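You operate a simulated robot arm through the tools that you are given. There is no shell and no other tool.

You are at the controls of a simulated robot arm. One attempt, no reset.

## Task
Wipe the oil off the steel disc on the grey rimmed mat.
Fine: wet the felt pad in the cleaner tray; pad back, tray lid shut, disc on the blue disc mat. Set down upright: felt pad. What is to be rubbed or washed off counts as gone when no trace of it is left.

It is judged by the outcome, as a careful person would: the job done as asked, and still so three seconds after it is handed in. It fails if anything else is knocked over, pushed out of place, dropped, spilled or broken. Lids that push on must go on centred and level and be pressed home; caps that screw on are set level and turned clockwise until they are tight.

## Robot
A 7-joint arm with a two-finger parallel gripper, fixed in place. Base frame: the origin is at the foot of the arm, x ahead of it, y to its left, z up. Readings come in mm, degrees, newtons and seconds.
Its first joint turns from -166.0 to 166.0 degrees. Payload 4.4 kg.
The TCP is the grasp point between the finger pads, 23 mm short of the fingertips. In the tool frame z runs along the fingers and y along their closing line. The gripper opens to 94 mm. The fingers are 38 mm wide and 10 mm thick; the gripper's body (54 by 96 mm) begins 39 mm behind the TCP.
Orientation is told as [roll, pitch, yaw] about the base's x, y, z axes, in that order, counted from this pose: with the fingers straight down and closing along the base's y, the tool's x points along the base's -x, its y along +y and its z along -z.

## Interface
- The arm moves only by the tool arm_command. Its argument "targets" is a list of rows, each a list of 7 numbers: the shift along the tool's x, y, z in mm, then the turn, a rotation vector about the tool's x, y, z in degrees, then the gripper command, from -1 (shut) to 1 (fully open), values between in proportion. In form: [[x, y, z, rx, ry, rz, grip], ...]. A call has 1 to 20 rows; each row is the pose to reach, as a shift and turn from the pose commanded when the call began, along the tool's axes at that moment. A row lasts 0.2 s, in which the tool goes at most 50 mm and 8.6 degrees; a call with a longer step from one row to the next is refused whole, and so is a gripper value outside its range. Where a pose cannot be reached the arm comes as near as it can. A force on the tool above 40 N (or 10 N above the force at the start of the call, whichever is more), or a blocked arm, ends the call early, and 0.2 s more pass. The fingers move at their own pace (about 72 mm/s each) and stop on an object; they squeeze with about 40 N. The grip force told is the motor's: it shows also when the fingers shut on nothing. Time passes only in rows, and 0.2 s behind the last, so rows that repeat a pose let the fingers close. It gives the time, the measured TCP pose, the force on the tool (base axes), the opening and the grip force at its end, in the units of the frame above (readings bear some noise), with the torque about the TCP (base axes, N m) and any sound that the robot's microphone picked up.
- Cameras (640 x 400 px; columns grow to the right, rows downward): "scene" is fixed at [46.6, 509.4, 1520.6]; the picture's right is [-0.20, -0.98, 0.00], its down [-0.36, 0.07, -0.93] and it looks along [0.91, -0.18, -0.37] (base axes); focal length 347 px, centre (320, 200). "wrist" rides on the gripper at [86, 16, -74] in the tool frame; the picture's right is [-0.18, 0.98, 0.00], its down [-0.58, -0.11, -0.81] and it looks along [-0.79, -0.15, 0.59] (tool axes); focal length 243 px, centre (320, 200). There is no depth. A picture from a camera that has moved, and an enlarged one, comes with that camera's place and axes in the base frame and with its lens. The place of the scene camera against the robot may be out by one fixed shift of up to 25 mm in any direction.
- get_image(camera): a new picture of that camera. No time passes.
- enlarge(camera, box): a new picture of the part [left, top, right, bottom] of that camera's present view, enlarged. No time passes.
- job_done(): hands the job in; it is judged then, once.

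Places have to be worked out from the pictures, the camera data and where the tool is seen. Open the gripper and draw the arm clear of the work before you hand the job in, unless the task says otherwise.

The tools are called after "Emit:" as name(argument=value, ...) on one line, values as JSON. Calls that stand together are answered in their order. arm_command: Moves the arm, as the interface text tells. Its arguments: {"type":"object","properties":{"targets":{"type":"array","items":{"type":"array","items":{"type":"number"}}}},"required":["targets"]} The other tools are called the same way: get_image (camera) takes a picture; enlarge (camera, box) takes an enlarged picture of a part of a camera's view; job_done () hands the job in.

At the start:

```text
t: 0.0
tcp_pos: [564.1, 490.0, 1296.3]
ee_rot: [0.0, 0.0, 0.0]
ft_force: [-0.6, 0.1, -0.2]
torque: [0.02, 0.0, 0.04]
width: 93.9
grasp_force: 0.0
```

scene: 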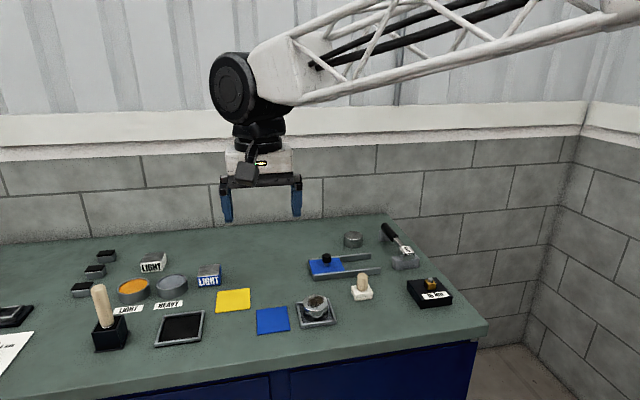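
wrist: 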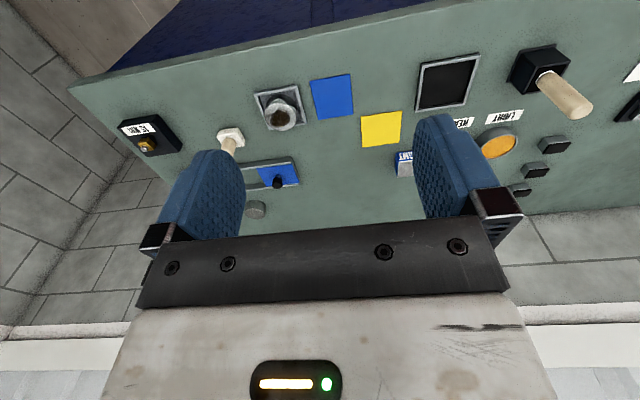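

I start by looking closer at the bench to identify the disc, pad, tray and mats.

Emit:
enlarge(camera="scene", box=[220, 210, 480, 370])

Emit:
enlarge(camera="scene", box=[0, 230, 260, 400])

Emit:
enlarge(camera="wrist", box=[100, 50, 420, 250])

Emit:
enlarge(camera="scene", box=[290, 210, 420, 290])

Emit:
enlarge(camera="scene", box=[240, 260, 370, 340])

Emit:
enlarge(camera="scene", box=[340, 220, 470, 310])

```text
2.46 times, centred on (350, 290) of scene
camera zoom: at [46.6, 509.4, 1520.6], right [-0.2, -0.98, 0.0], down [-0.36, 0.07, -0.93], along [0.91, -0.18, -0.37], focal length 854 px, centre (246, -22)
```

zoom: 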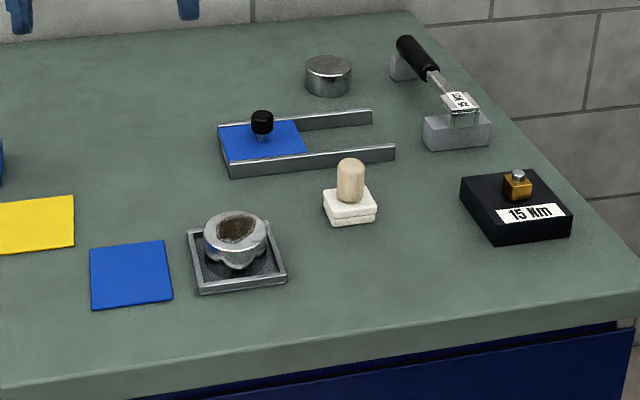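

```text
2.35 times, centred on (130, 315) of scene
camera zoom: at [46.6, 509.4, 1520.6], right [-0.2, -0.98, 0.0], down [-0.36, 0.07, -0.93], along [0.91, -0.18, -0.37], focal length 816 px, centre (767, -71)
```

zoom: 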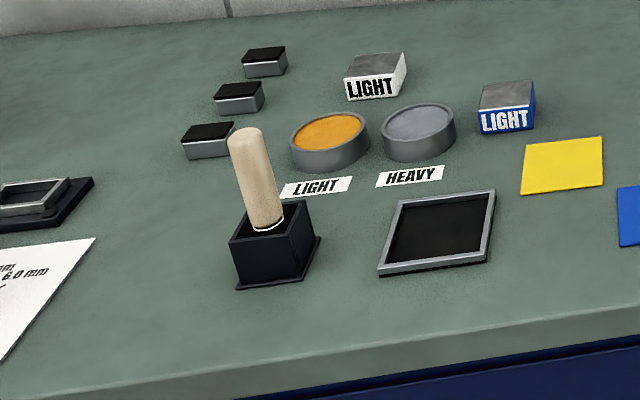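

```text
2.00 times, centred on (260, 150) of wrist
camera zoom: at [477.5, 506.7, 1371.8], right [0.18, 0.98, 0.0], down [0.58, -0.11, 0.81], along [0.79, -0.15, -0.59], focal length 485 px, centre (440, 300)
```

zoom: 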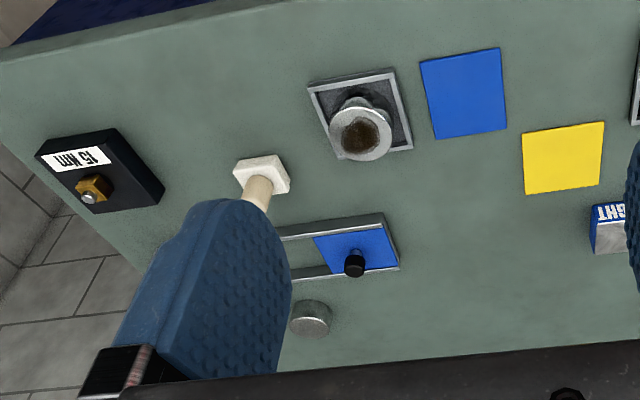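

```text
4.92 times, centred on (355, 250) of scene
camera zoom: at [46.6, 509.4, 1520.6], right [-0.2, -0.98, 0.0], down [-0.36, 0.07, -0.93], along [0.91, -0.18, -0.37], focal length 1708 px, centre (148, -46)
```

zoom: 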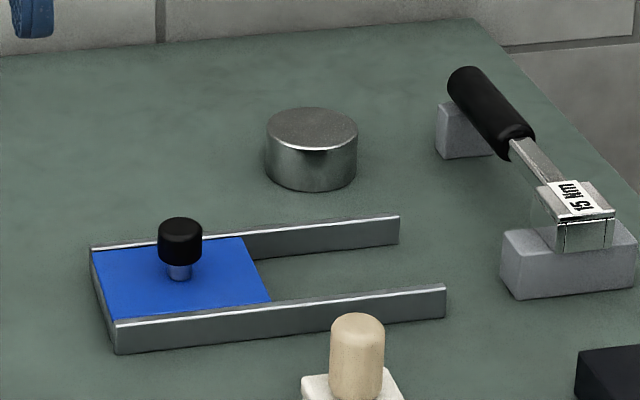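

```text
4.92 times, centred on (305, 300) of scene
camera zoom: at [46.6, 509.4, 1520.6], right [-0.2, -0.98, 0.0], down [-0.36, 0.07, -0.93], along [0.91, -0.18, -0.37], focal length 1708 px, centre (394, -292)
```

zoom: 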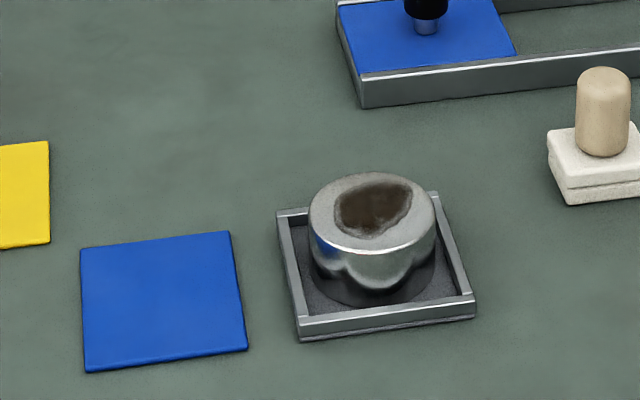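

```text
4.44 times, centred on (405, 265) of scene
camera zoom: at [46.6, 509.4, 1520.6], right [-0.2, -0.98, 0.0], down [-0.36, 0.07, -0.93], along [0.91, -0.18, -0.37], focal length 1542 px, centre (-58, -89)
```

zoom: 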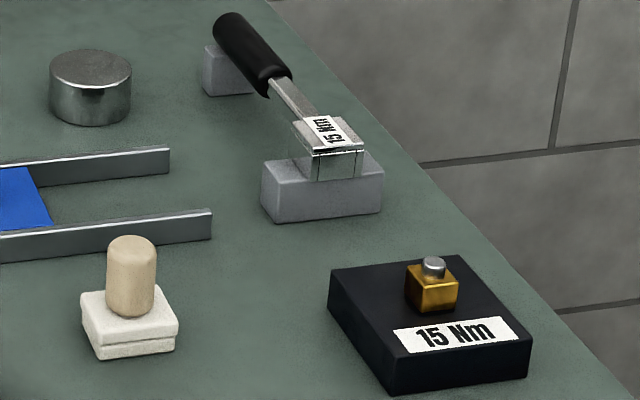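

The oily disc appears to be at about (738, 381), with its top near z 968. The blue mat is at about (736, 485), the pad near (786, 245) and the slide-lid tray near (920, 315). I'll move closer so the wrist camera can refine these.

Emit:
arm_command(targets=[[-11, -32, 29, 0, 0, 0, 1], [-22, -64, 58, 0, 0, 0, 1], [-33, -96, 88, 0, 0, 0, 1], [-44, -128, 117, 0, 0, 0, 1], [-56, -160, 146, 0, 0, 0, 1], [-56, -160, 146, 0, 0, 0, 1]])

Emit:
get_image(camera="wrist")

Emit:
get_image(camera="scene")

```text
t: 1.4
tcp_pos: [620.1, 328.7, 1151.3]
ee_rot: [0.0, 0.0, -0.1]
ft_force: [-0.2, -0.2, 0.1]
torque: [0.02, -0.01, 0.01]
width: 93.8
grasp_force: 0.0
```

```text
taken
camera wrist: at [534.0, 345.5, 1226.0], right [0.18, 0.98, 0.0], down [0.58, -0.11, 0.81], along [0.79, -0.15, -0.59], focal length 243 px, centre (320, 200)
```

wrist: 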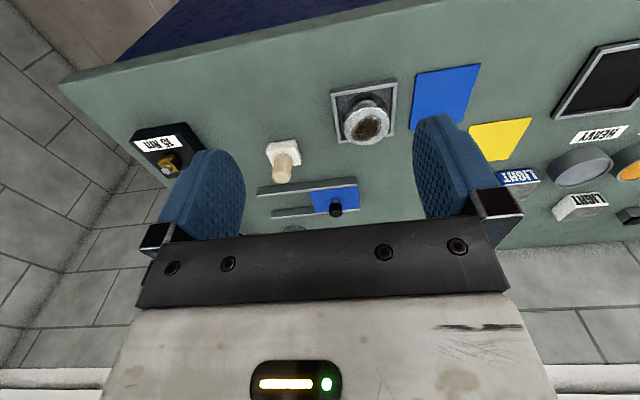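

```text
taken
```

scene: 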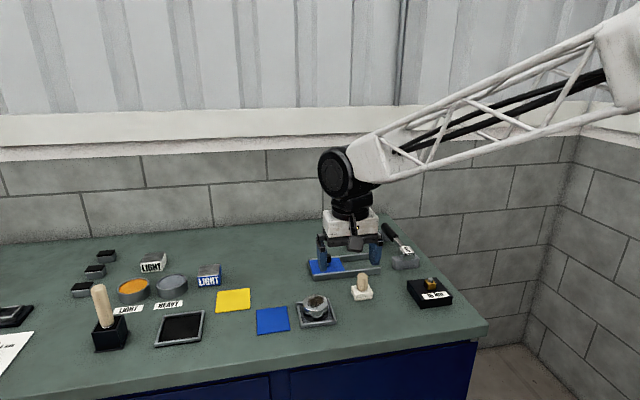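

The picture is clearer from here. I'll enlarge the tray, pad and disc areas.

Emit:
enlarge(camera="wrist", box=[240, 60, 420, 230])

Emit:
enlarge(camera="wrist", box=[320, 70, 420, 150])

Emit:
enlarge(camera="wrist", box=[240, 120, 370, 230])

```text
2.35 times, centred on (330, 145) of wrist
camera zoom: at [534.0, 345.5, 1226.0], right [0.18, 0.98, 0.0], down [0.58, -0.11, 0.81], along [0.79, -0.15, -0.59], focal length 571 px, centre (296, 329)
```

zoom: 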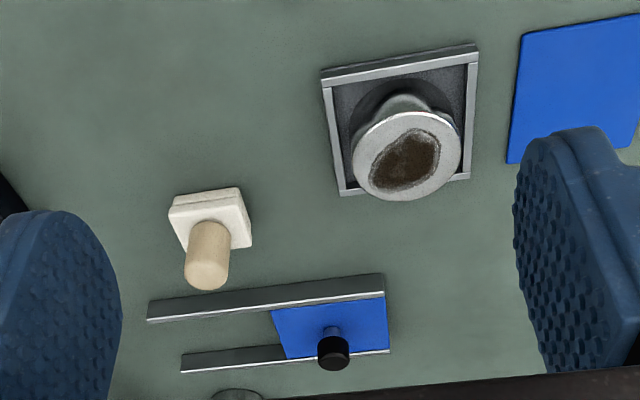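

```text
5.00 times, centred on (370, 110) of wrist
camera zoom: at [534.0, 345.5, 1226.0], right [0.18, 0.98, 0.0], down [0.58, -0.11, 0.81], along [0.79, -0.15, -0.59], focal length 1213 px, centre (70, 650)
```

zoom: 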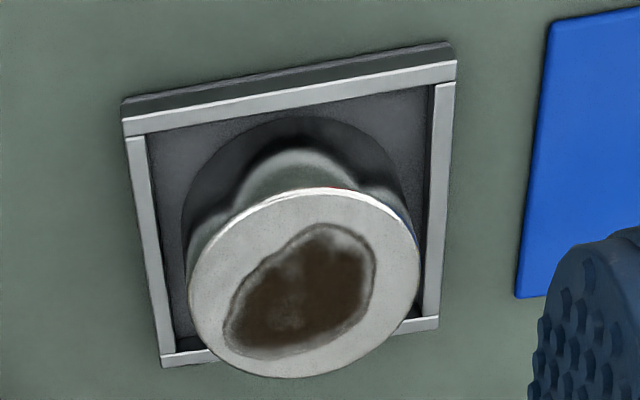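

```text
3.64 times, centred on (305, 175) of wrist
camera zoom: at [534.0, 345.5, 1226.0], right [0.18, 0.98, 0.0], down [0.58, -0.11, 0.81], along [0.79, -0.15, -0.59], focal length 882 px, centre (374, 291)
```

zoom: 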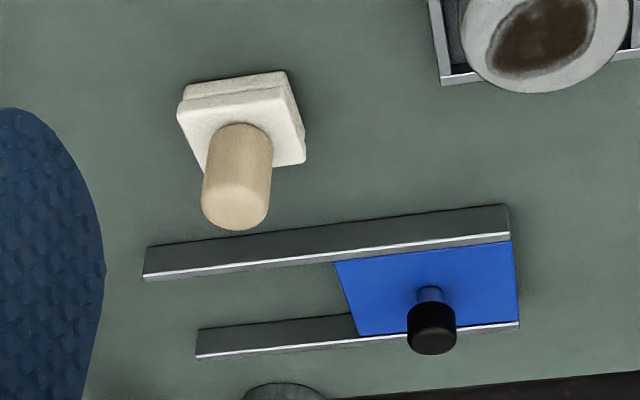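

I'll move in towards the tray, staying above everything, to get a closer and more accurate look at the knob and rails.

Emit:
arm_command(targets=[[-40, -2, 10, 0, 0, 0, 1], [-80, -4, 20, 0, 0, 0, 1], [-120, -6, 30, 0, 0, 0, 1], [-160, -8, 40, 0, 0, 0, 1], [-200, -9, 50, 0, 0, 0, 1], [-230, -9, 60, 0, 0, 0, 1], [-230, -9, 60, 0, 0, 0, 1]])

Emit:
get_image(camera="wrist")

Emit:
enlarge(camera="wrist", box=[230, 20, 430, 160])

Emit:
enlarge(camera="scene", box=[290, 210, 420, 290])

```text
t: 3.0
tcp_pos: [849.5, 319.5, 1092.4]
ee_rot: [0.1, 0.0, -0.1]
ft_force: [-0.2, -0.3, 0.2]
torque: [0.02, -0.01, -0.02]
width: 94.0
grasp_force: 0.0
```

```text
taken
camera wrist: at [763.8, 336.4, 1165.9], right [0.18, 0.98, 0.0], down [0.58, -0.11, 0.81], along [0.79, -0.15, -0.59], focal length 243 px, centre (320, 200)
```

wrist: 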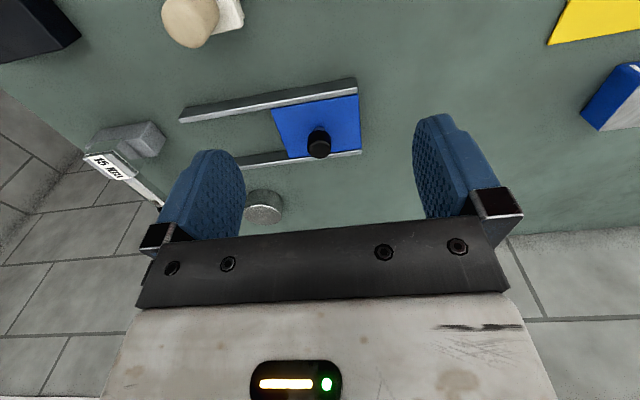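

```text
2.86 times, centred on (330, 90) of wrist
camera zoom: at [763.8, 336.4, 1165.9], right [0.18, 0.98, 0.0], down [0.58, -0.11, 0.81], along [0.79, -0.15, -0.59], focal length 693 px, centre (291, 514)
```

zoom: 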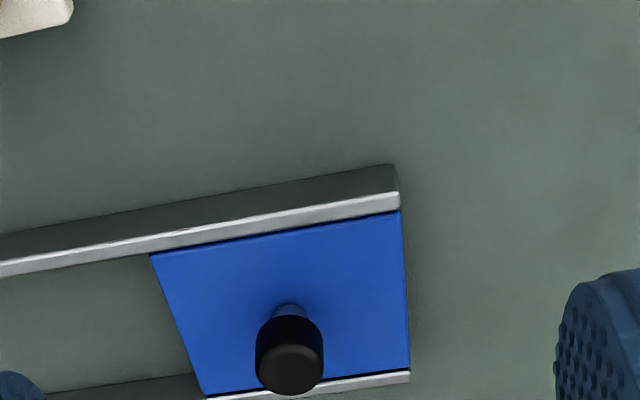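

```text
4.92 times, centred on (355, 250) of scene
camera zoom: at [46.6, 509.4, 1520.6], right [-0.2, -0.98, 0.0], down [-0.36, 0.07, -0.93], along [0.91, -0.18, -0.37], focal length 1708 px, centre (148, -46)
```

zoom: 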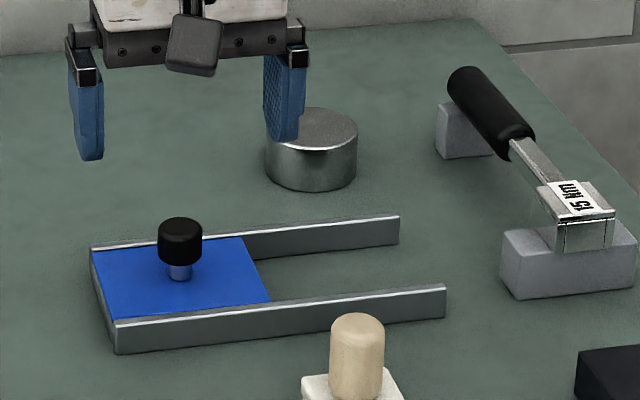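

Two wrist views agree on the knob top at about (947, 302, 959). The lid spans roughly x 908–986 and y 254–350 with its top near 926, and the rails run along y. I'll move above the knob at z of about 1015.

Emit:
arm_command(targets=[[-40, -7, 30, 0, 0, 0, 1], [-70, -13, 55, 0, 0, 0, 1], [-97, -17, 77, 0, 0, 0, 1], [-97, -17, 77, 0, 0, 0, 1]])

Emit:
get_image(camera="wrist")

Emit:
enlarge(camera="scene", box=[290, 200, 420, 290])

```text
refused: row 1 steps farther than a row can; nothing moved
```

```text
taken
camera wrist: at [763.8, 336.4, 1165.9], right [0.18, 0.98, 0.0], down [0.58, -0.11, 0.81], along [0.79, -0.15, -0.59], focal length 243 px, centre (320, 200)
```

wrist: 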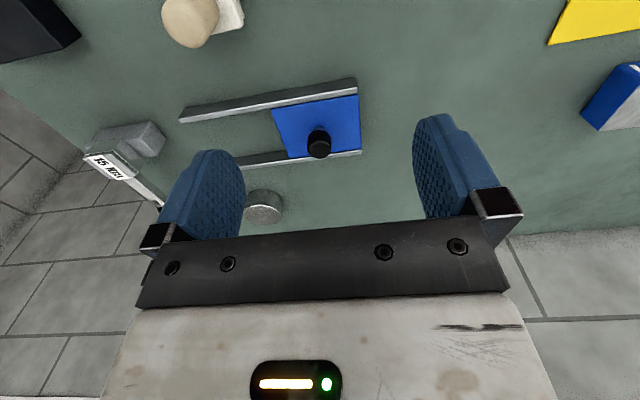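

```text
4.44 times, centred on (355, 245) of scene
camera zoom: at [46.6, 509.4, 1520.6], right [-0.2, -0.98, 0.0], down [-0.36, 0.07, -0.93], along [0.91, -0.18, -0.37], focal length 1542 px, centre (164, 0)
```

zoom: 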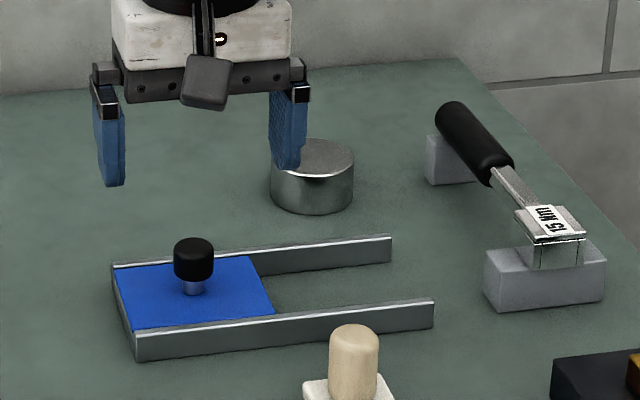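

The first step came to about 50.5 mm, just over the limit. I'll repeat the move in smaller steps.

Emit:
arm_command(targets=[[-25, -4, 20, 0, 0, 0, 1], [-50, -9, 40, 0, 0, 0, 1], [-75, -13, 60, 0, 0, 0, 1], [-97, -17, 77, 0, 0, 0, 1], [-97, -17, 77, 0, 0, 0, 1]])

Emit:
get_image(camera="wrist")

Emit:
enlarge(camera="scene", box=[290, 200, 420, 290])

```text
t: 4.2
tcp_pos: [945.8, 303.9, 1014.4]
ee_rot: [0.1, 0.0, 0.0]
ft_force: [0.4, 0.8, 0.2]
torque: [0.0, 0.02, -0.01]
width: 94.0
grasp_force: 0.0
```

```text
taken
camera wrist: at [860.0, 320.8, 1089.4], right [0.18, 0.98, 0.0], down [0.58, -0.11, 0.81], along [0.79, -0.15, -0.59], focal length 243 px, centre (320, 200)
```

wrist: 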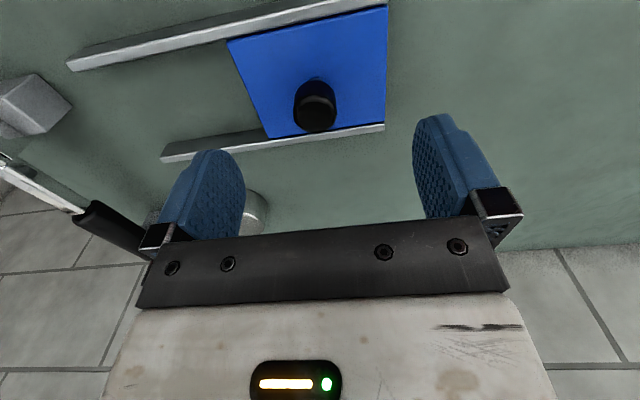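

```text
4.44 times, centred on (355, 245) of scene
camera zoom: at [46.6, 509.4, 1520.6], right [-0.2, -0.98, 0.0], down [-0.36, 0.07, -0.93], along [0.91, -0.18, -0.37], focal length 1542 px, centre (164, 0)
```

zoom: 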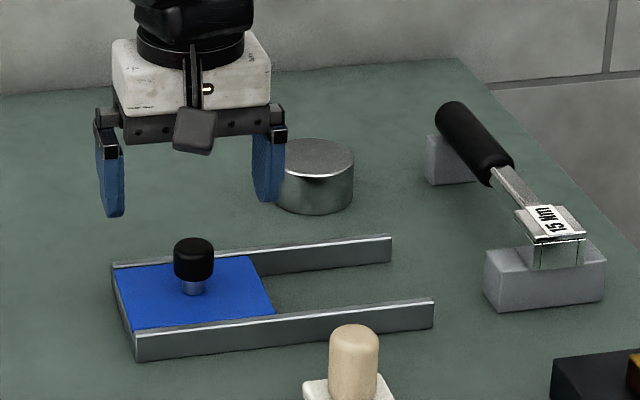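

The pose is reachable, and the knob sits a little below and ahead of the TCP, at about (949, 301.5). I'll descend to TCP z of about 957, which puts the tips about 8 mm above the lid, with the fingers open.

Emit:
arm_command(targets=[[-2, -2, 20, 0, 0, 0, 1], [-2.5, -2, 40, 0, 0, 0, 1], [-2.5, -2, 57, 0, 0, 0, 1], [-2.5, -2, 57, 0, 0, 0, 1]])

Emit:
get_image(camera="wrist")

Emit:
enlarge(camera="scene", box=[290, 220, 390, 290])

```text
t: 5.2
tcp_pos: [948.9, 302.5, 957.8]
ee_rot: [0.0, 0.0, 0.0]
ft_force: [-0.9, 0.5, -0.2]
torque: [-0.01, -0.02, 0.0]
width: 94.0
grasp_force: 0.0
```

```text
taken
camera wrist: at [863.1, 319.1, 1032.3], right [0.18, 0.98, 0.0], down [0.58, -0.11, 0.81], along [0.79, -0.15, -0.59], focal length 243 px, centre (320, 200)
```

wrist: 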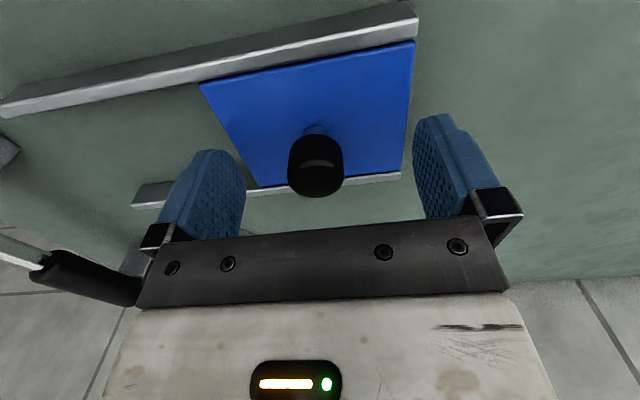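

```text
5.71 times, centred on (340, 255) of scene
camera zoom: at [46.6, 509.4, 1520.6], right [-0.2, -0.98, 0.0], down [-0.36, 0.07, -0.93], along [0.91, -0.18, -0.37], focal length 1983 px, centre (206, -114)
```

zoom: 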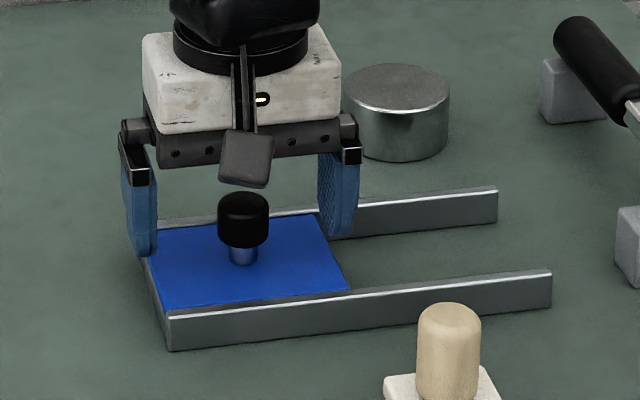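

The knob is centred between the fingers. I'll lower 3 mm more and close on it.

Emit:
arm_command(targets=[[0, 0, 3, 0, 0, 0, 1], [0, 0, 3, 0, 0, 0, 0.2], [0, 0, 3, 0, 0, 0, -0.4], [0, 0, 3, 0, 0, 0, -1], [0, 0, 3, 0, 0, 0, -1], [0, 0, 3, 0, 0, 0, -1]])

Emit:
get_image(camera="wrist")

```text
t: 6.6
tcp_pos: [949.4, 300.0, 954.1]
ee_rot: [0.0, 0.0, 0.1]
ft_force: [-7.7, -35.4, 2.9]
torque: [-0.3, 0.32, -0.08]
width: 27.6
grasp_force: 45.3
```

```text
taken
camera wrist: at [863.1, 317.7, 1029.0], right [0.18, 0.98, 0.0], down [0.58, -0.11, 0.81], along [0.79, -0.15, -0.59], focal length 243 px, centre (320, 200)
```

wrist: 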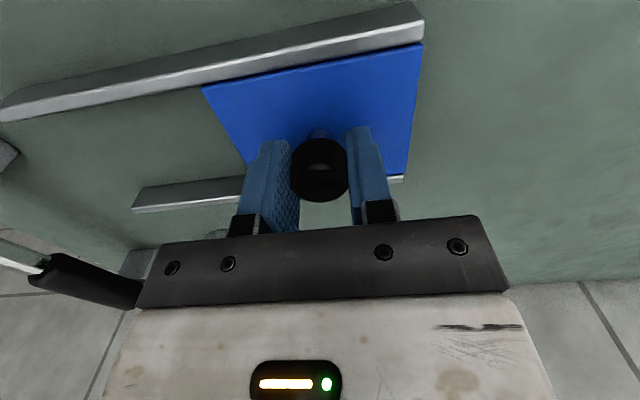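

The knob is held (27.6 mm) with a sideways offset of about 35 N, so it really sits at y of about 299. I'll ease that off and start sliding towards -y.

Emit:
arm_command(targets=[[-0.5, -3, 3, 0, 0, 0, -1], [-0.5, -6, 3, 0, 0, 0, -1], [-0.5, -10, 3, 0, 0, 0, -1], [-0.5, -15, 3, 0, 0, 0, -1]])

Emit:
get_image(camera="wrist")

```text
t: 7.6
tcp_pos: [949.2, 288.0, 952.8]
ee_rot: [0.2, -0.2, 0.1]
ft_force: [-16.1, 0.5, 38.0]
torque: [-0.01, 0.05, -0.05]
width: 27.6
grasp_force: 44.9
```

```text
taken
camera wrist: at [863.5, 304.3, 1027.8], right [0.18, 0.98, 0.0], down [0.58, -0.11, 0.81], along [0.79, -0.15, -0.59], focal length 243 px, centre (320, 200)
```

wrist: 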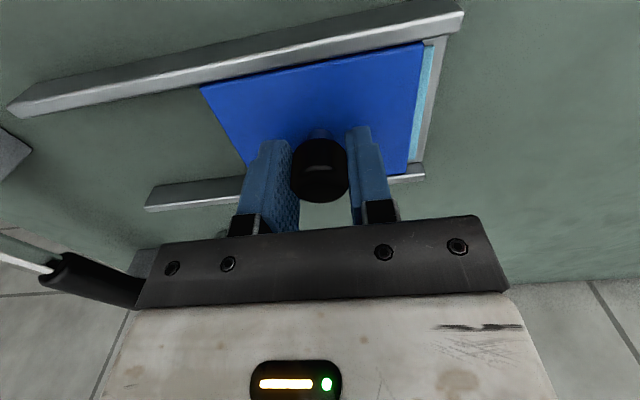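

The lid slides and the pale blue cleaner is showing. I also pressed 3 mm down by mistake because offsets are relative to the call start. I'll correct z and x and keep sliding.

Emit:
arm_command(targets=[[1, 0, -3, 0, 0, 0, -1], [1.2, -8, -3, 0, 0, 0, -1], [1.2, -18, -3, 0, 0, 0, -1], [1.2, -28, -3, 0, 0, 0, -1], [1.2, -38, -3, 0, 0, 0, -1]])

Emit:
get_image(camera="wrist")

```text
t: 8.8
tcp_pos: [948.8, 249.1, 953.4]
ee_rot: [0.1, 0.0, -0.1]
ft_force: [39.4, 1.1, -1.7]
torque: [0.01, -0.48, -0.02]
width: 27.6
grasp_force: 45.1
```

```text
taken
camera wrist: at [862.5, 266.2, 1027.8], right [0.18, 0.98, 0.0], down [0.58, -0.11, 0.81], along [0.79, -0.15, -0.59], focal length 243 px, centre (320, 200)
```

wrist: 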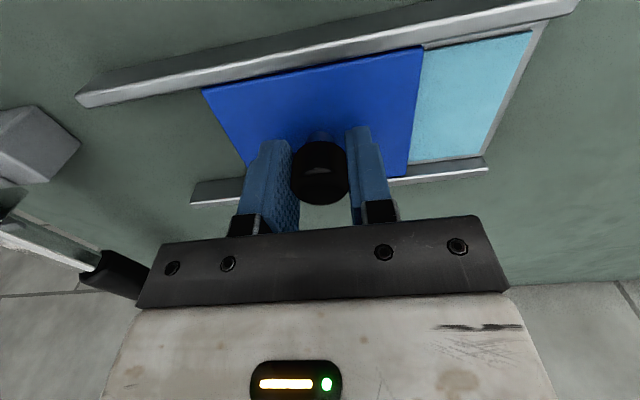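

The cleaner is half exposed. The +39 N in x shows I over-corrected, so I'll shift +x by about 1.2 mm and continue.

Emit:
arm_command(targets=[[-1.2, 0, 0, 0, 0, 0, -1], [-1.2, -8, 0, 0, 0, 0, -1], [-1.2, -16, 0, 0, 0, 0, -1]])

```text
t: 9.6
tcp_pos: [947.9, 233.0, 952.8]
ee_rot: [0.0, 0.2, 0.0]
ft_force: [-10.6, 0.7, -1.1]
torque: [0.05, 0.41, -0.02]
width: 27.5
grasp_force: 44.5
```

Emit:
arm_command(targets=[[0.3, -8, 0, 0, 0, 0, -1], [0.3, -16, 0, 0, 0, 0, -1], [0.3, -23, 0, 0, 0, 0, -1], [0.3, -29, 0, 0, 0, 0, -1]])

Emit:
get_image(camera="wrist")

Emit:
enlarge(camera="scene", box=[290, 220, 420, 300])

```text
t: 10.6
tcp_pos: [947.8, 204.0, 952.9]
ee_rot: [0.0, 0.1, 0.0]
ft_force: [-21.3, 0.4, -10.4]
torque: [0.03, 0.32, -0.11]
width: 27.3
grasp_force: 44.7
```

```text
taken
camera wrist: at [862.5, 220.4, 1027.9], right [0.18, 0.98, 0.0], down [0.58, -0.11, 0.81], along [0.79, -0.15, -0.59], focal length 243 px, centre (320, 200)
```

wrist: 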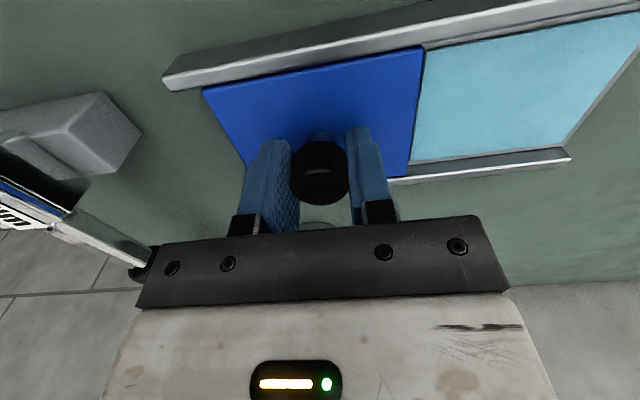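

```text
4.92 times, centred on (355, 260) of scene
camera zoom: at [46.6, 509.4, 1520.6], right [-0.2, -0.98, 0.0], down [-0.36, 0.07, -0.93], along [0.91, -0.18, -0.37], focal length 1708 px, centre (148, -95)
```

zoom: 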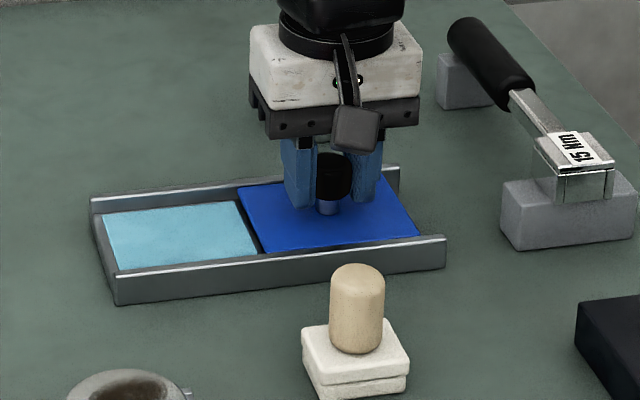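

The tray is now fully uncovered. I'll relax the side load, open partly and rise straight up.

Emit:
arm_command(targets=[[0.6, 0, 0.3, 0, 0, 0, -1], [0.6, 0, 0.3, 0, 0, 0, -0.2], [0.6, 0, 0.3, 0, 0, 0, 0.2], [0.6, 0, 0.3, 0, 0, 0, 0.2], [0.6, 0, -30, 0, 0, 0, 0.2], [0.6, 0, -70, 0, 0, 0, 0.2], [0.6, 0, -110, 0, 0, 0, 0.2]])

Emit:
get_image(camera="wrist")

```text
t: 12.2
tcp_pos: [948.9, 202.8, 1065.7]
ee_rot: [0.0, 0.2, 0.0]
ft_force: [0.3, 0.5, -0.2]
torque: [0.01, 0.05, -0.01]
width: 56.6
grasp_force: 0.1
```

```text
taken
camera wrist: at [862.5, 219.9, 1139.5], right [0.18, 0.98, 0.0], down [0.58, -0.11, 0.81], along [0.79, -0.15, -0.59], focal length 243 px, centre (320, 200)
```

wrist: 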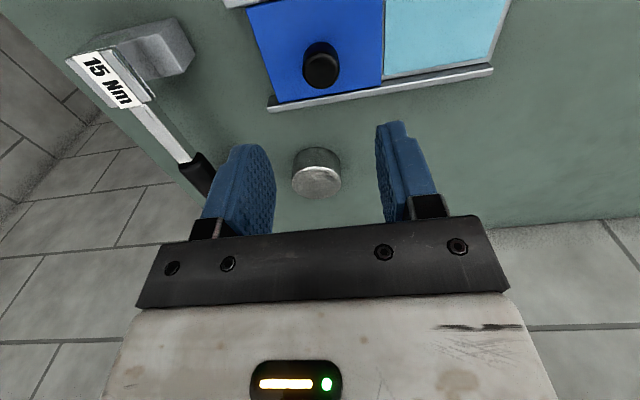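

The lid is released and parked. Next I move above the pad's handle, at roughly (810, 231).

Emit:
arm_command(targets=[[40, 8, 0, 0, 0, 0, 0.2], [80, 16, 0, 0, 0, 0, 0.2], [120, 24, 0, 0, 0, 0, 0.2], [140, 28, 0, 0, 0, 0, 0.2], [140, 28, 0, 0, 0, 0, 0.2]])

Emit:
get_image(camera="wrist")

Emit:
enlarge(camera="wrist", box=[240, 20, 400, 140])

```text
t: 13.4
tcp_pos: [807.6, 232.4, 1065.4]
ee_rot: [0.0, -0.1, 0.0]
ft_force: [0.9, -0.2, -0.7]
torque: [0.0, -0.01, -0.01]
width: 56.7
grasp_force: 0.1
```

```text
taken
camera wrist: at [722.5, 248.9, 1139.8], right [0.18, 0.98, 0.0], down [0.58, -0.11, 0.81], along [0.79, -0.15, -0.59], focal length 243 px, centre (320, 200)
```

wrist: 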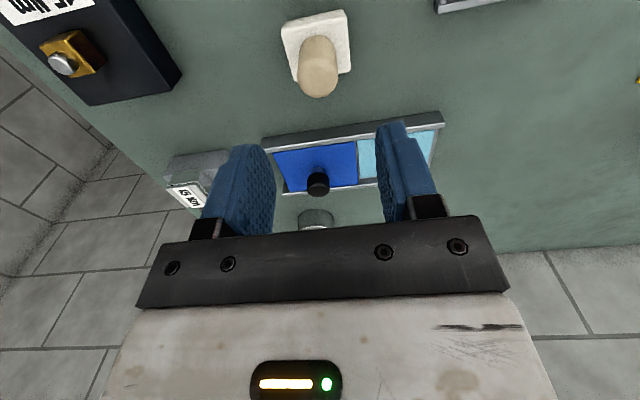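

```text
3.33 times, centred on (320, 80) of wrist
camera zoom: at [722.5, 248.9, 1139.8], right [0.18, 0.98, 0.0], down [0.58, -0.11, 0.81], along [0.79, -0.15, -0.59], focal length 809 px, centre (320, 600)
```

zoom: 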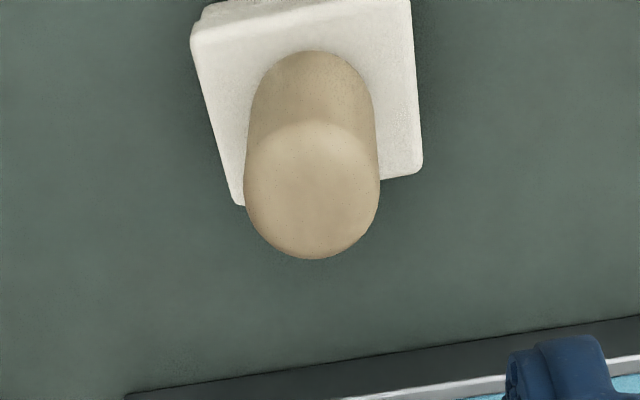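

The handle top triangulates to (809, 231.5, 966), with a diameter of about 28 mm. The plate is about 42×49 mm at yaw 0, with its top near 930. I'll descend around the handle, stopping slightly high.

Emit:
arm_command(targets=[[0, -1, 40, 0, 0, 0, 0.2], [0, -1, 75, 0, 0, 0, 0.2], [0, -1, 95, 0, 0, 0, 0.2], [0, -1, 103, 0, 0, 0, 0.2], [0, -1, 103, 0, 0, 0, 0.2]])

Emit:
get_image(camera="wrist")

Emit:
enlarge(camera="scene", box=[310, 230, 410, 310])

```text
t: 14.6
tcp_pos: [808.4, 231.6, 960.0]
ee_rot: [0.0, 0.0, 0.1]
ft_force: [0.1, -0.6, 0.1]
torque: [-0.01, -0.04, -0.01]
width: 56.3
grasp_force: 0.1
```

```text
taken
camera wrist: at [723.1, 247.9, 1035.7], right [0.18, 0.98, 0.0], down [0.58, -0.11, 0.81], along [0.79, -0.15, -0.59], focal length 243 px, centre (320, 200)
```

wrist: 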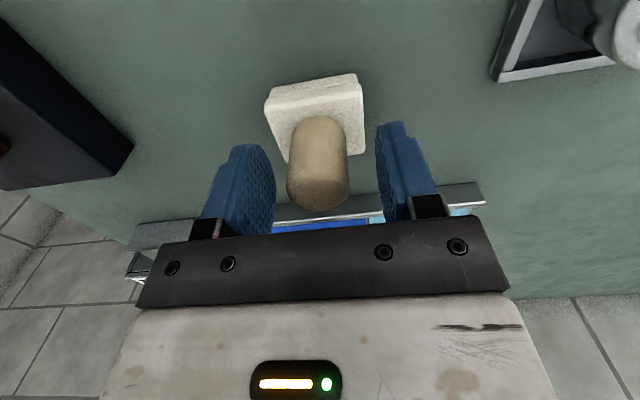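

```text
5.00 times, centred on (360, 270) of scene
camera zoom: at [46.6, 509.4, 1520.6], right [-0.2, -0.98, 0.0], down [-0.36, 0.07, -0.93], along [0.91, -0.18, -0.37], focal length 1735 px, centre (120, -150)
```

zoom: 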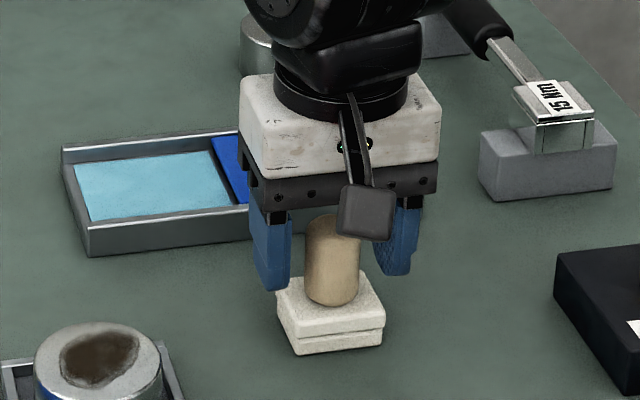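

The handle is centred between the fingers. I'll lower 3 mm and grip.

Emit:
arm_command(targets=[[0, 0, 3, 0, 0, 0, 0.2], [0, 0, 3, 0, 0, 0, -0.2], [0, 0, 3, 0, 0, 0, -0.6], [0, 0, 3, 0, 0, 0, -1], [0, 0, 3, 0, 0, 0, -1]])

Emit:
get_image(camera="wrist")

```text
t: 15.8
tcp_pos: [808.1, 230.9, 957.6]
ee_rot: [0.0, 0.0, -0.1]
ft_force: [1.1, 0.5, 0.0]
torque: [0.04, 0.01, -0.01]
width: 29.0
grasp_force: 40.0
```

```text
taken
camera wrist: at [722.7, 248.1, 1032.6], right [0.18, 0.98, 0.0], down [0.58, -0.11, 0.81], along [0.79, -0.15, -0.59], focal length 243 px, centre (320, 200)
```

wrist: 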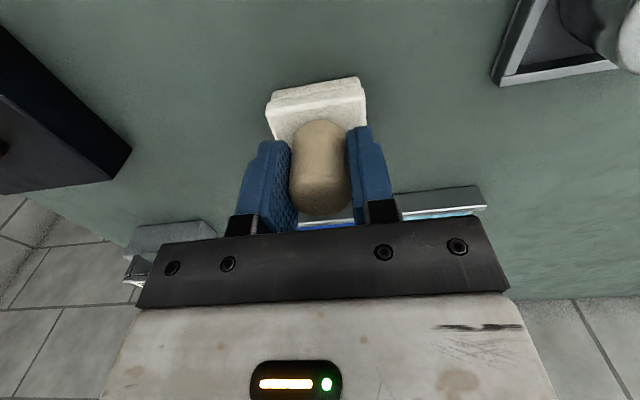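

Gripped at 29 mm with 40 N, and the side force is near zero. I'll call this pose "home" (808.5, 231.3, 957.5). I'll lift and check that the whole pad comes up.

Emit:
arm_command(targets=[[0, 0, -20, 0, 0, 0, -1], [0, 0, -50, 0, 0, 0, -1], [0, 0, -80, 0, 0, 0, -1], [0, 0, -80, 0, 0, 0, -1]])

Emit:
get_image(camera="wrist")

Emit:
enlarge(camera="scene", box=[290, 210, 420, 310])

```text
t: 16.8
tcp_pos: [808.0, 232.0, 1037.7]
ee_rot: [0.1, 0.0, 0.0]
ft_force: [0.4, 0.3, 0.5]
torque: [0.0, -0.03, -0.03]
width: 0.0
grasp_force: 40.0
```

```text
taken
camera wrist: at [722.5, 248.3, 1111.8], right [0.18, 0.98, 0.0], down [0.58, -0.11, 0.81], along [0.79, -0.15, -0.59], focal length 243 px, centre (320, 200)
```

wrist: 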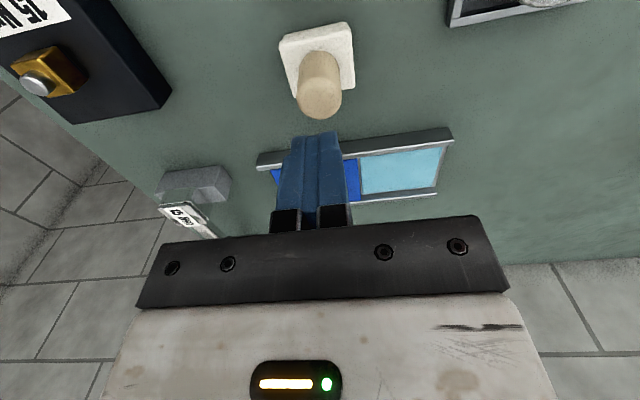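

```text
4.00 times, centred on (355, 260) of scene
camera zoom: at [46.6, 509.4, 1520.6], right [-0.2, -0.98, 0.0], down [-0.36, 0.07, -0.93], along [0.91, -0.18, -0.37], focal length 1388 px, centre (180, -40)
```

zoom: 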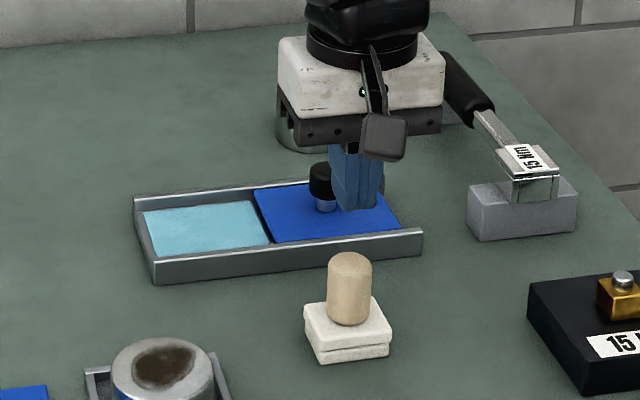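

The fingers slipped off: width is 0 and the pad still stands in place. I'll reopen, go 3–4 mm lower, squeeze longer, and lift very slowly while watching the forces.

Emit:
arm_command(targets=[[0, 0, 0, 0, 0, 0, 0.2], [0, 0, 0, 0, 0, 0, 0.2], [0, 0, 30, 0, 0, 0, 0.2], [0, 0, 60, 0, 0, 0, 0.2], [0, 0, 77, 0, 0, 0, 0.2], [0, 0, 80, 0, 0, 0, 0.2], [0, 0, 80, 0, 0, 0, 0.2]])

Emit:
get_image(camera="wrist")

Emit:
enlarge(camera="wrist", box=[200, 60, 440, 240])

Emit:
enlarge(camera="scene", box=[330, 240, 400, 310])

```text
t: 18.4
tcp_pos: [809.4, 232.6, 956.6]
ee_rot: [0.0, 0.0, 0.0]
ft_force: [-0.4, 0.8, 0.3]
torque: [0.01, 0.0, 0.01]
width: 56.4
grasp_force: 0.2
```

```text
taken
camera wrist: at [722.3, 248.5, 1032.7], right [0.18, 0.98, 0.0], down [0.58, -0.11, 0.81], along [0.79, -0.15, -0.59], focal length 243 px, centre (320, 200)
```

wrist: 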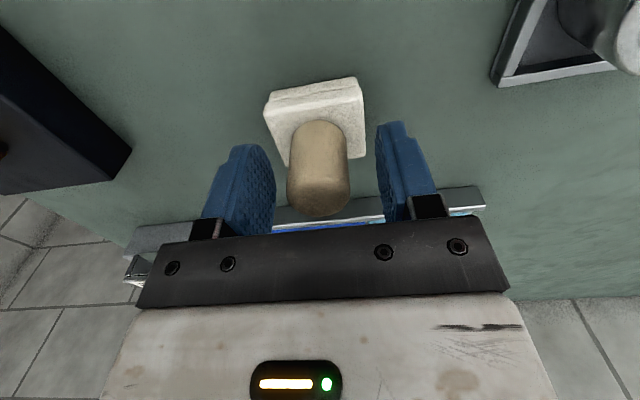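

```text
2.22 times, centred on (320, 150) of wrist
camera zoom: at [722.3, 248.5, 1032.7], right [0.18, 0.98, 0.0], down [0.58, -0.11, 0.81], along [0.79, -0.15, -0.59], focal length 539 px, centre (320, 311)
```

zoom: 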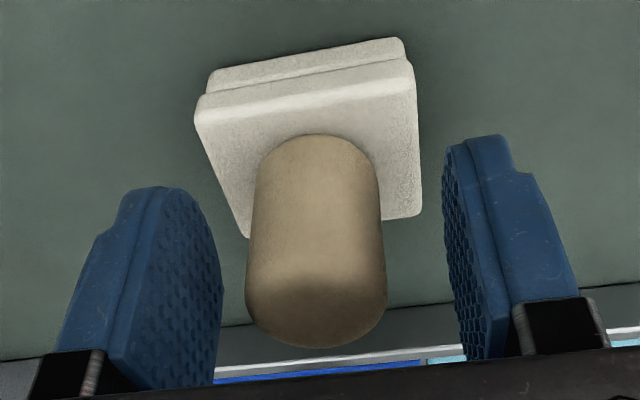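

```text
5.71 times, centred on (365, 275) of scene
camera zoom: at [46.6, 509.4, 1520.6], right [-0.2, -0.98, 0.0], down [-0.36, 0.07, -0.93], along [0.91, -0.18, -0.37], focal length 1983 px, centre (63, -229)
```

zoom: 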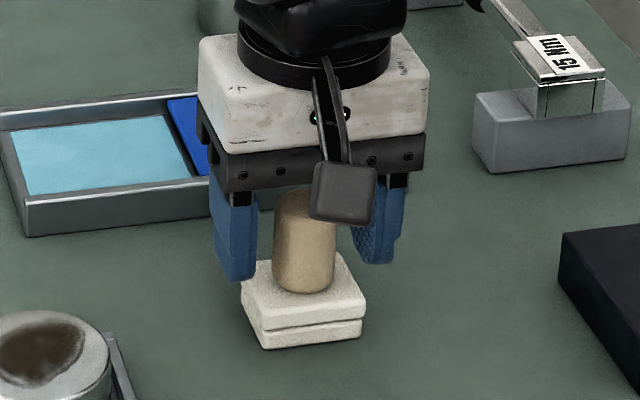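

The fingers do straddle the full handle (z 930–967). I'll close with a longer squeeze at 2 mm lower, then test with a tiny lift.

Emit:
arm_command(targets=[[0, 0, 2, 0, 0, 0, 0.2], [0, 0, 2, 0, 0, 0, -0.4], [0, 0, 2, 0, 0, 0, -1], [0, 0, 2, 0, 0, 0, -1], [0, 0, 2, 0, 0, 0, -1], [0, 0, 2, 0, 0, 0, -1], [0, 0, 2, 0, 0, 0, -1]])

Emit:
arm_command(targets=[[0, 0, -0.5, 0, 0, 0, -1], [0, 0, -1, 0, 0, 0, -1], [0, 0, -1, 0, 0, 0, -1]])

Emit:
get_image(camera="wrist")

```text
t: 20.0
tcp_pos: [808.4, 230.9, 956.6]
ee_rot: [0.1, 0.0, 0.1]
ft_force: [0.7, -0.4, 0.3]
torque: [-0.05, 0.03, -0.02]
width: 29.3
grasp_force: 39.8
```

```text
t: 20.8
tcp_pos: [808.4, 230.9, 957.3]
ee_rot: [0.0, 0.0, 0.0]
ft_force: [0.5, -0.2, 0.5]
torque: [-0.04, 0.02, 0.03]
width: 29.4
grasp_force: 39.8
```

```text
taken
camera wrist: at [722.3, 248.0, 1031.6], right [0.18, 0.98, 0.0], down [0.58, -0.11, 0.81], along [0.79, -0.15, -0.59], focal length 243 px, centre (320, 200)
```

wrist: 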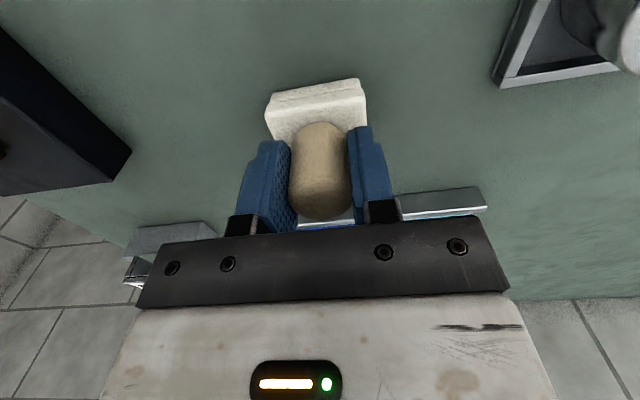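

Holding at 29.4 mm with no abnormal force. I'll lift slowly in small increments.

Emit:
arm_command(targets=[[0, 0, -1, 0, 0, 0, -1], [0, 0, -2, 0, 0, 0, -1], [0, 0, -3, 0, 0, 0, -1], [0, 0, -4, 0, 0, 0, -1], [0, 0, -5, 0, 0, 0, -1]])

Emit:
enlarge(camera="wrist", box=[200, 60, 440, 240])

Emit:
enlarge(camera="scene", box=[330, 240, 400, 310])

```text
t: 22.0
tcp_pos: [809.8, 230.9, 960.4]
ee_rot: [-0.1, 0.1, 0.0]
ft_force: [-0.2, 0.1, -1.4]
torque: [0.01, -0.01, -0.02]
width: 29.0
grasp_force: 40.1
```

```text
2.22 times, centred on (320, 150) of wrist
camera zoom: at [722.8, 247.8, 1036.7], right [0.18, 0.98, 0.0], down [0.58, -0.11, 0.81], along [0.79, -0.15, -0.59], focal length 539 px, centre (320, 311)
```

zoom: 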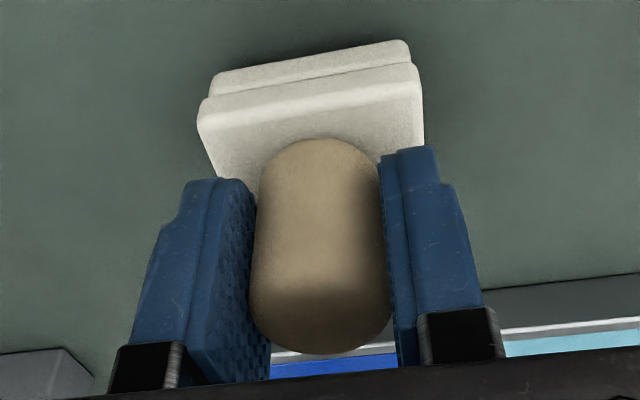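

```text
5.71 times, centred on (365, 275) of scene
camera zoom: at [46.6, 509.4, 1520.6], right [-0.2, -0.98, 0.0], down [-0.36, 0.07, -0.93], along [0.91, -0.18, -0.37], focal length 1983 px, centre (63, -229)
```

zoom: 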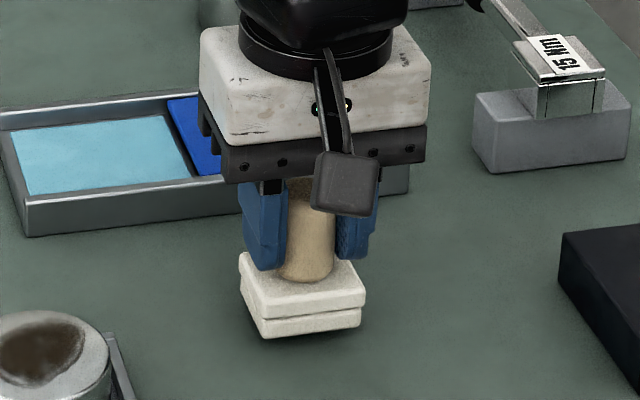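

The pad lifts cleanly this time (about 1.4 N on the sensor). I'll raise it gently, keeping accelerations low.

Emit:
arm_command(targets=[[0, 0, -3, 0, 0, 0, -1], [0, 0, -8, 0, 0, 0, -1], [0, 0, -14, 0, 0, 0, -1], [0, 0, -20, 0, 0, 0, -1], [0, 0, -27, 0, 0, 0, -1], [0, 0, -34, 0, 0, 0, -1], [0, 0, -41, 0, 0, 0, -1], [0, 0, -48, 0, 0, 0, -1], [0, 0, -55, 0, 0, 0, -1], [0, 0, -60, 0, 0, 0, -1], [0, 0, -63, 0, 0, 0, -1]])

Emit:
get_image(camera="wrist")

Emit:
enlarge(camera="scene", box=[280, 210, 420, 310])

```text
t: 24.4
tcp_pos: [808.1, 231.0, 1024.9]
ee_rot: [-0.1, -0.1, 0.0]
ft_force: [-0.8, -0.8, -0.6]
torque: [-0.02, -0.01, 0.02]
width: 29.4
grasp_force: 39.8
```

```text
taken
camera wrist: at [722.4, 247.7, 1099.9], right [0.18, 0.98, 0.0], down [0.58, -0.11, 0.81], along [0.79, -0.15, -0.59], focal length 243 px, centre (320, 200)
```

wrist: 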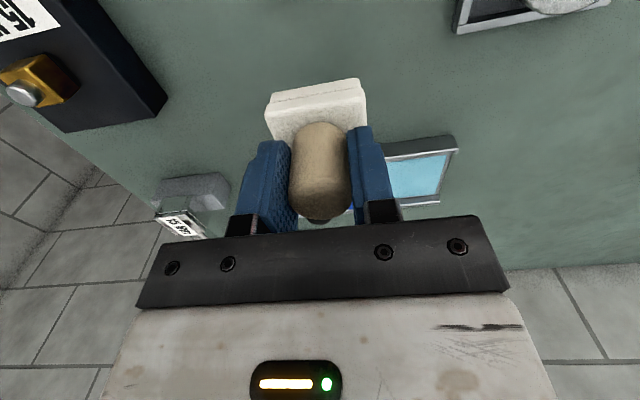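

```text
4.00 times, centred on (350, 260) of scene
camera zoom: at [46.6, 509.4, 1520.6], right [-0.2, -0.98, 0.0], down [-0.36, 0.07, -0.93], along [0.91, -0.18, -0.37], focal length 1388 px, centre (200, -40)
```

zoom: 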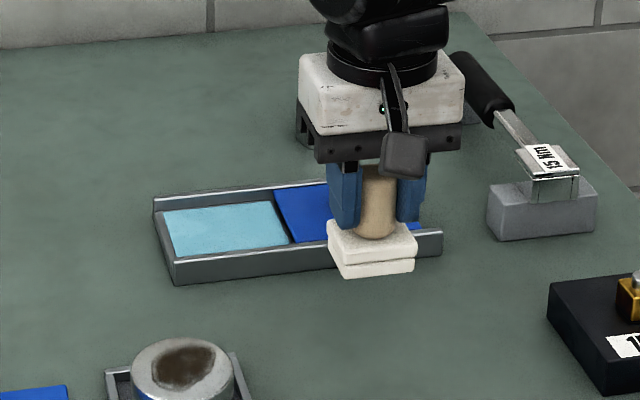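

The pad is held level. I'll carry it over the centre of the cleaner basin, at about (947, 301).

Emit:
arm_command(targets=[[-5, 3, 0, 0, 0, 0, -1], [-15, 8, 0, 0, 0, 0, -1], [-28, 14, 0, 0, 0, 0, -1], [-41, 21, 0, 0, 0, 0, -1], [-54, 28, 0, 0, 0, 0, -1], [-67, 35, 0, 0, 0, 0, -1], [-80, 42, 0, 0, 0, 0, -1], [-93, 49, 0, 0, 0, 0, -1], [-106, 56, 0, 0, 0, 0, -1], [-118, 62, 0, 0, 0, 0, -1], [-128, 67, 0, 0, 0, 0, -1], [-135, 69, 0, 0, 0, 0, -1], [-138, 70, 0, 0, 0, 0, -1], [-138, 70, 0, 0, 0, 0, -1]])

Emit:
get_image(camera="wrist")

Emit:
enlarge(camera="scene", box=[280, 210, 400, 300])

```text
t: 27.4
tcp_pos: [946.5, 300.5, 1026.0]
ee_rot: [0.1, 0.1, 0.1]
ft_force: [0.2, 0.5, -1.3]
torque: [-0.02, 0.01, 0.01]
width: 29.3
grasp_force: 40.1
```

```text
taken
camera wrist: at [860.7, 317.5, 1100.0], right [0.18, 0.98, 0.0], down [0.58, -0.11, 0.81], along [0.79, -0.15, -0.59], focal length 243 px, centre (320, 200)
```

wrist: 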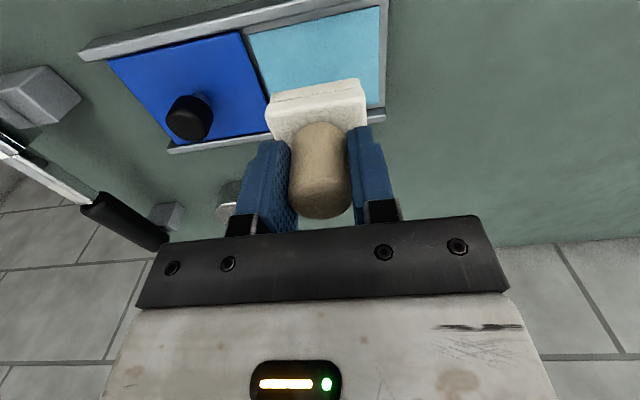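

```text
4.44 times, centred on (340, 255) of scene
camera zoom: at [46.6, 509.4, 1520.6], right [-0.2, -0.98, 0.0], down [-0.36, 0.07, -0.93], along [0.91, -0.18, -0.37], focal length 1542 px, centre (231, -44)
```

zoom: 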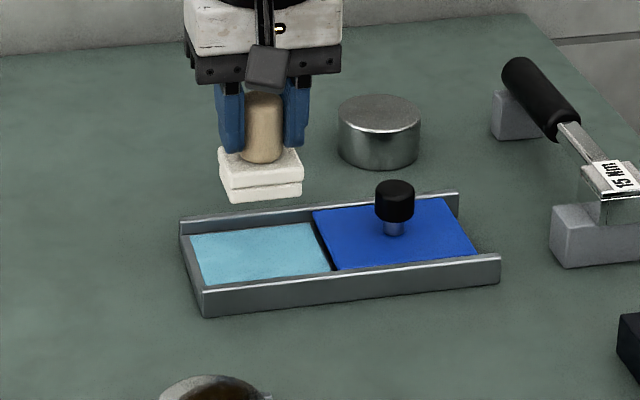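

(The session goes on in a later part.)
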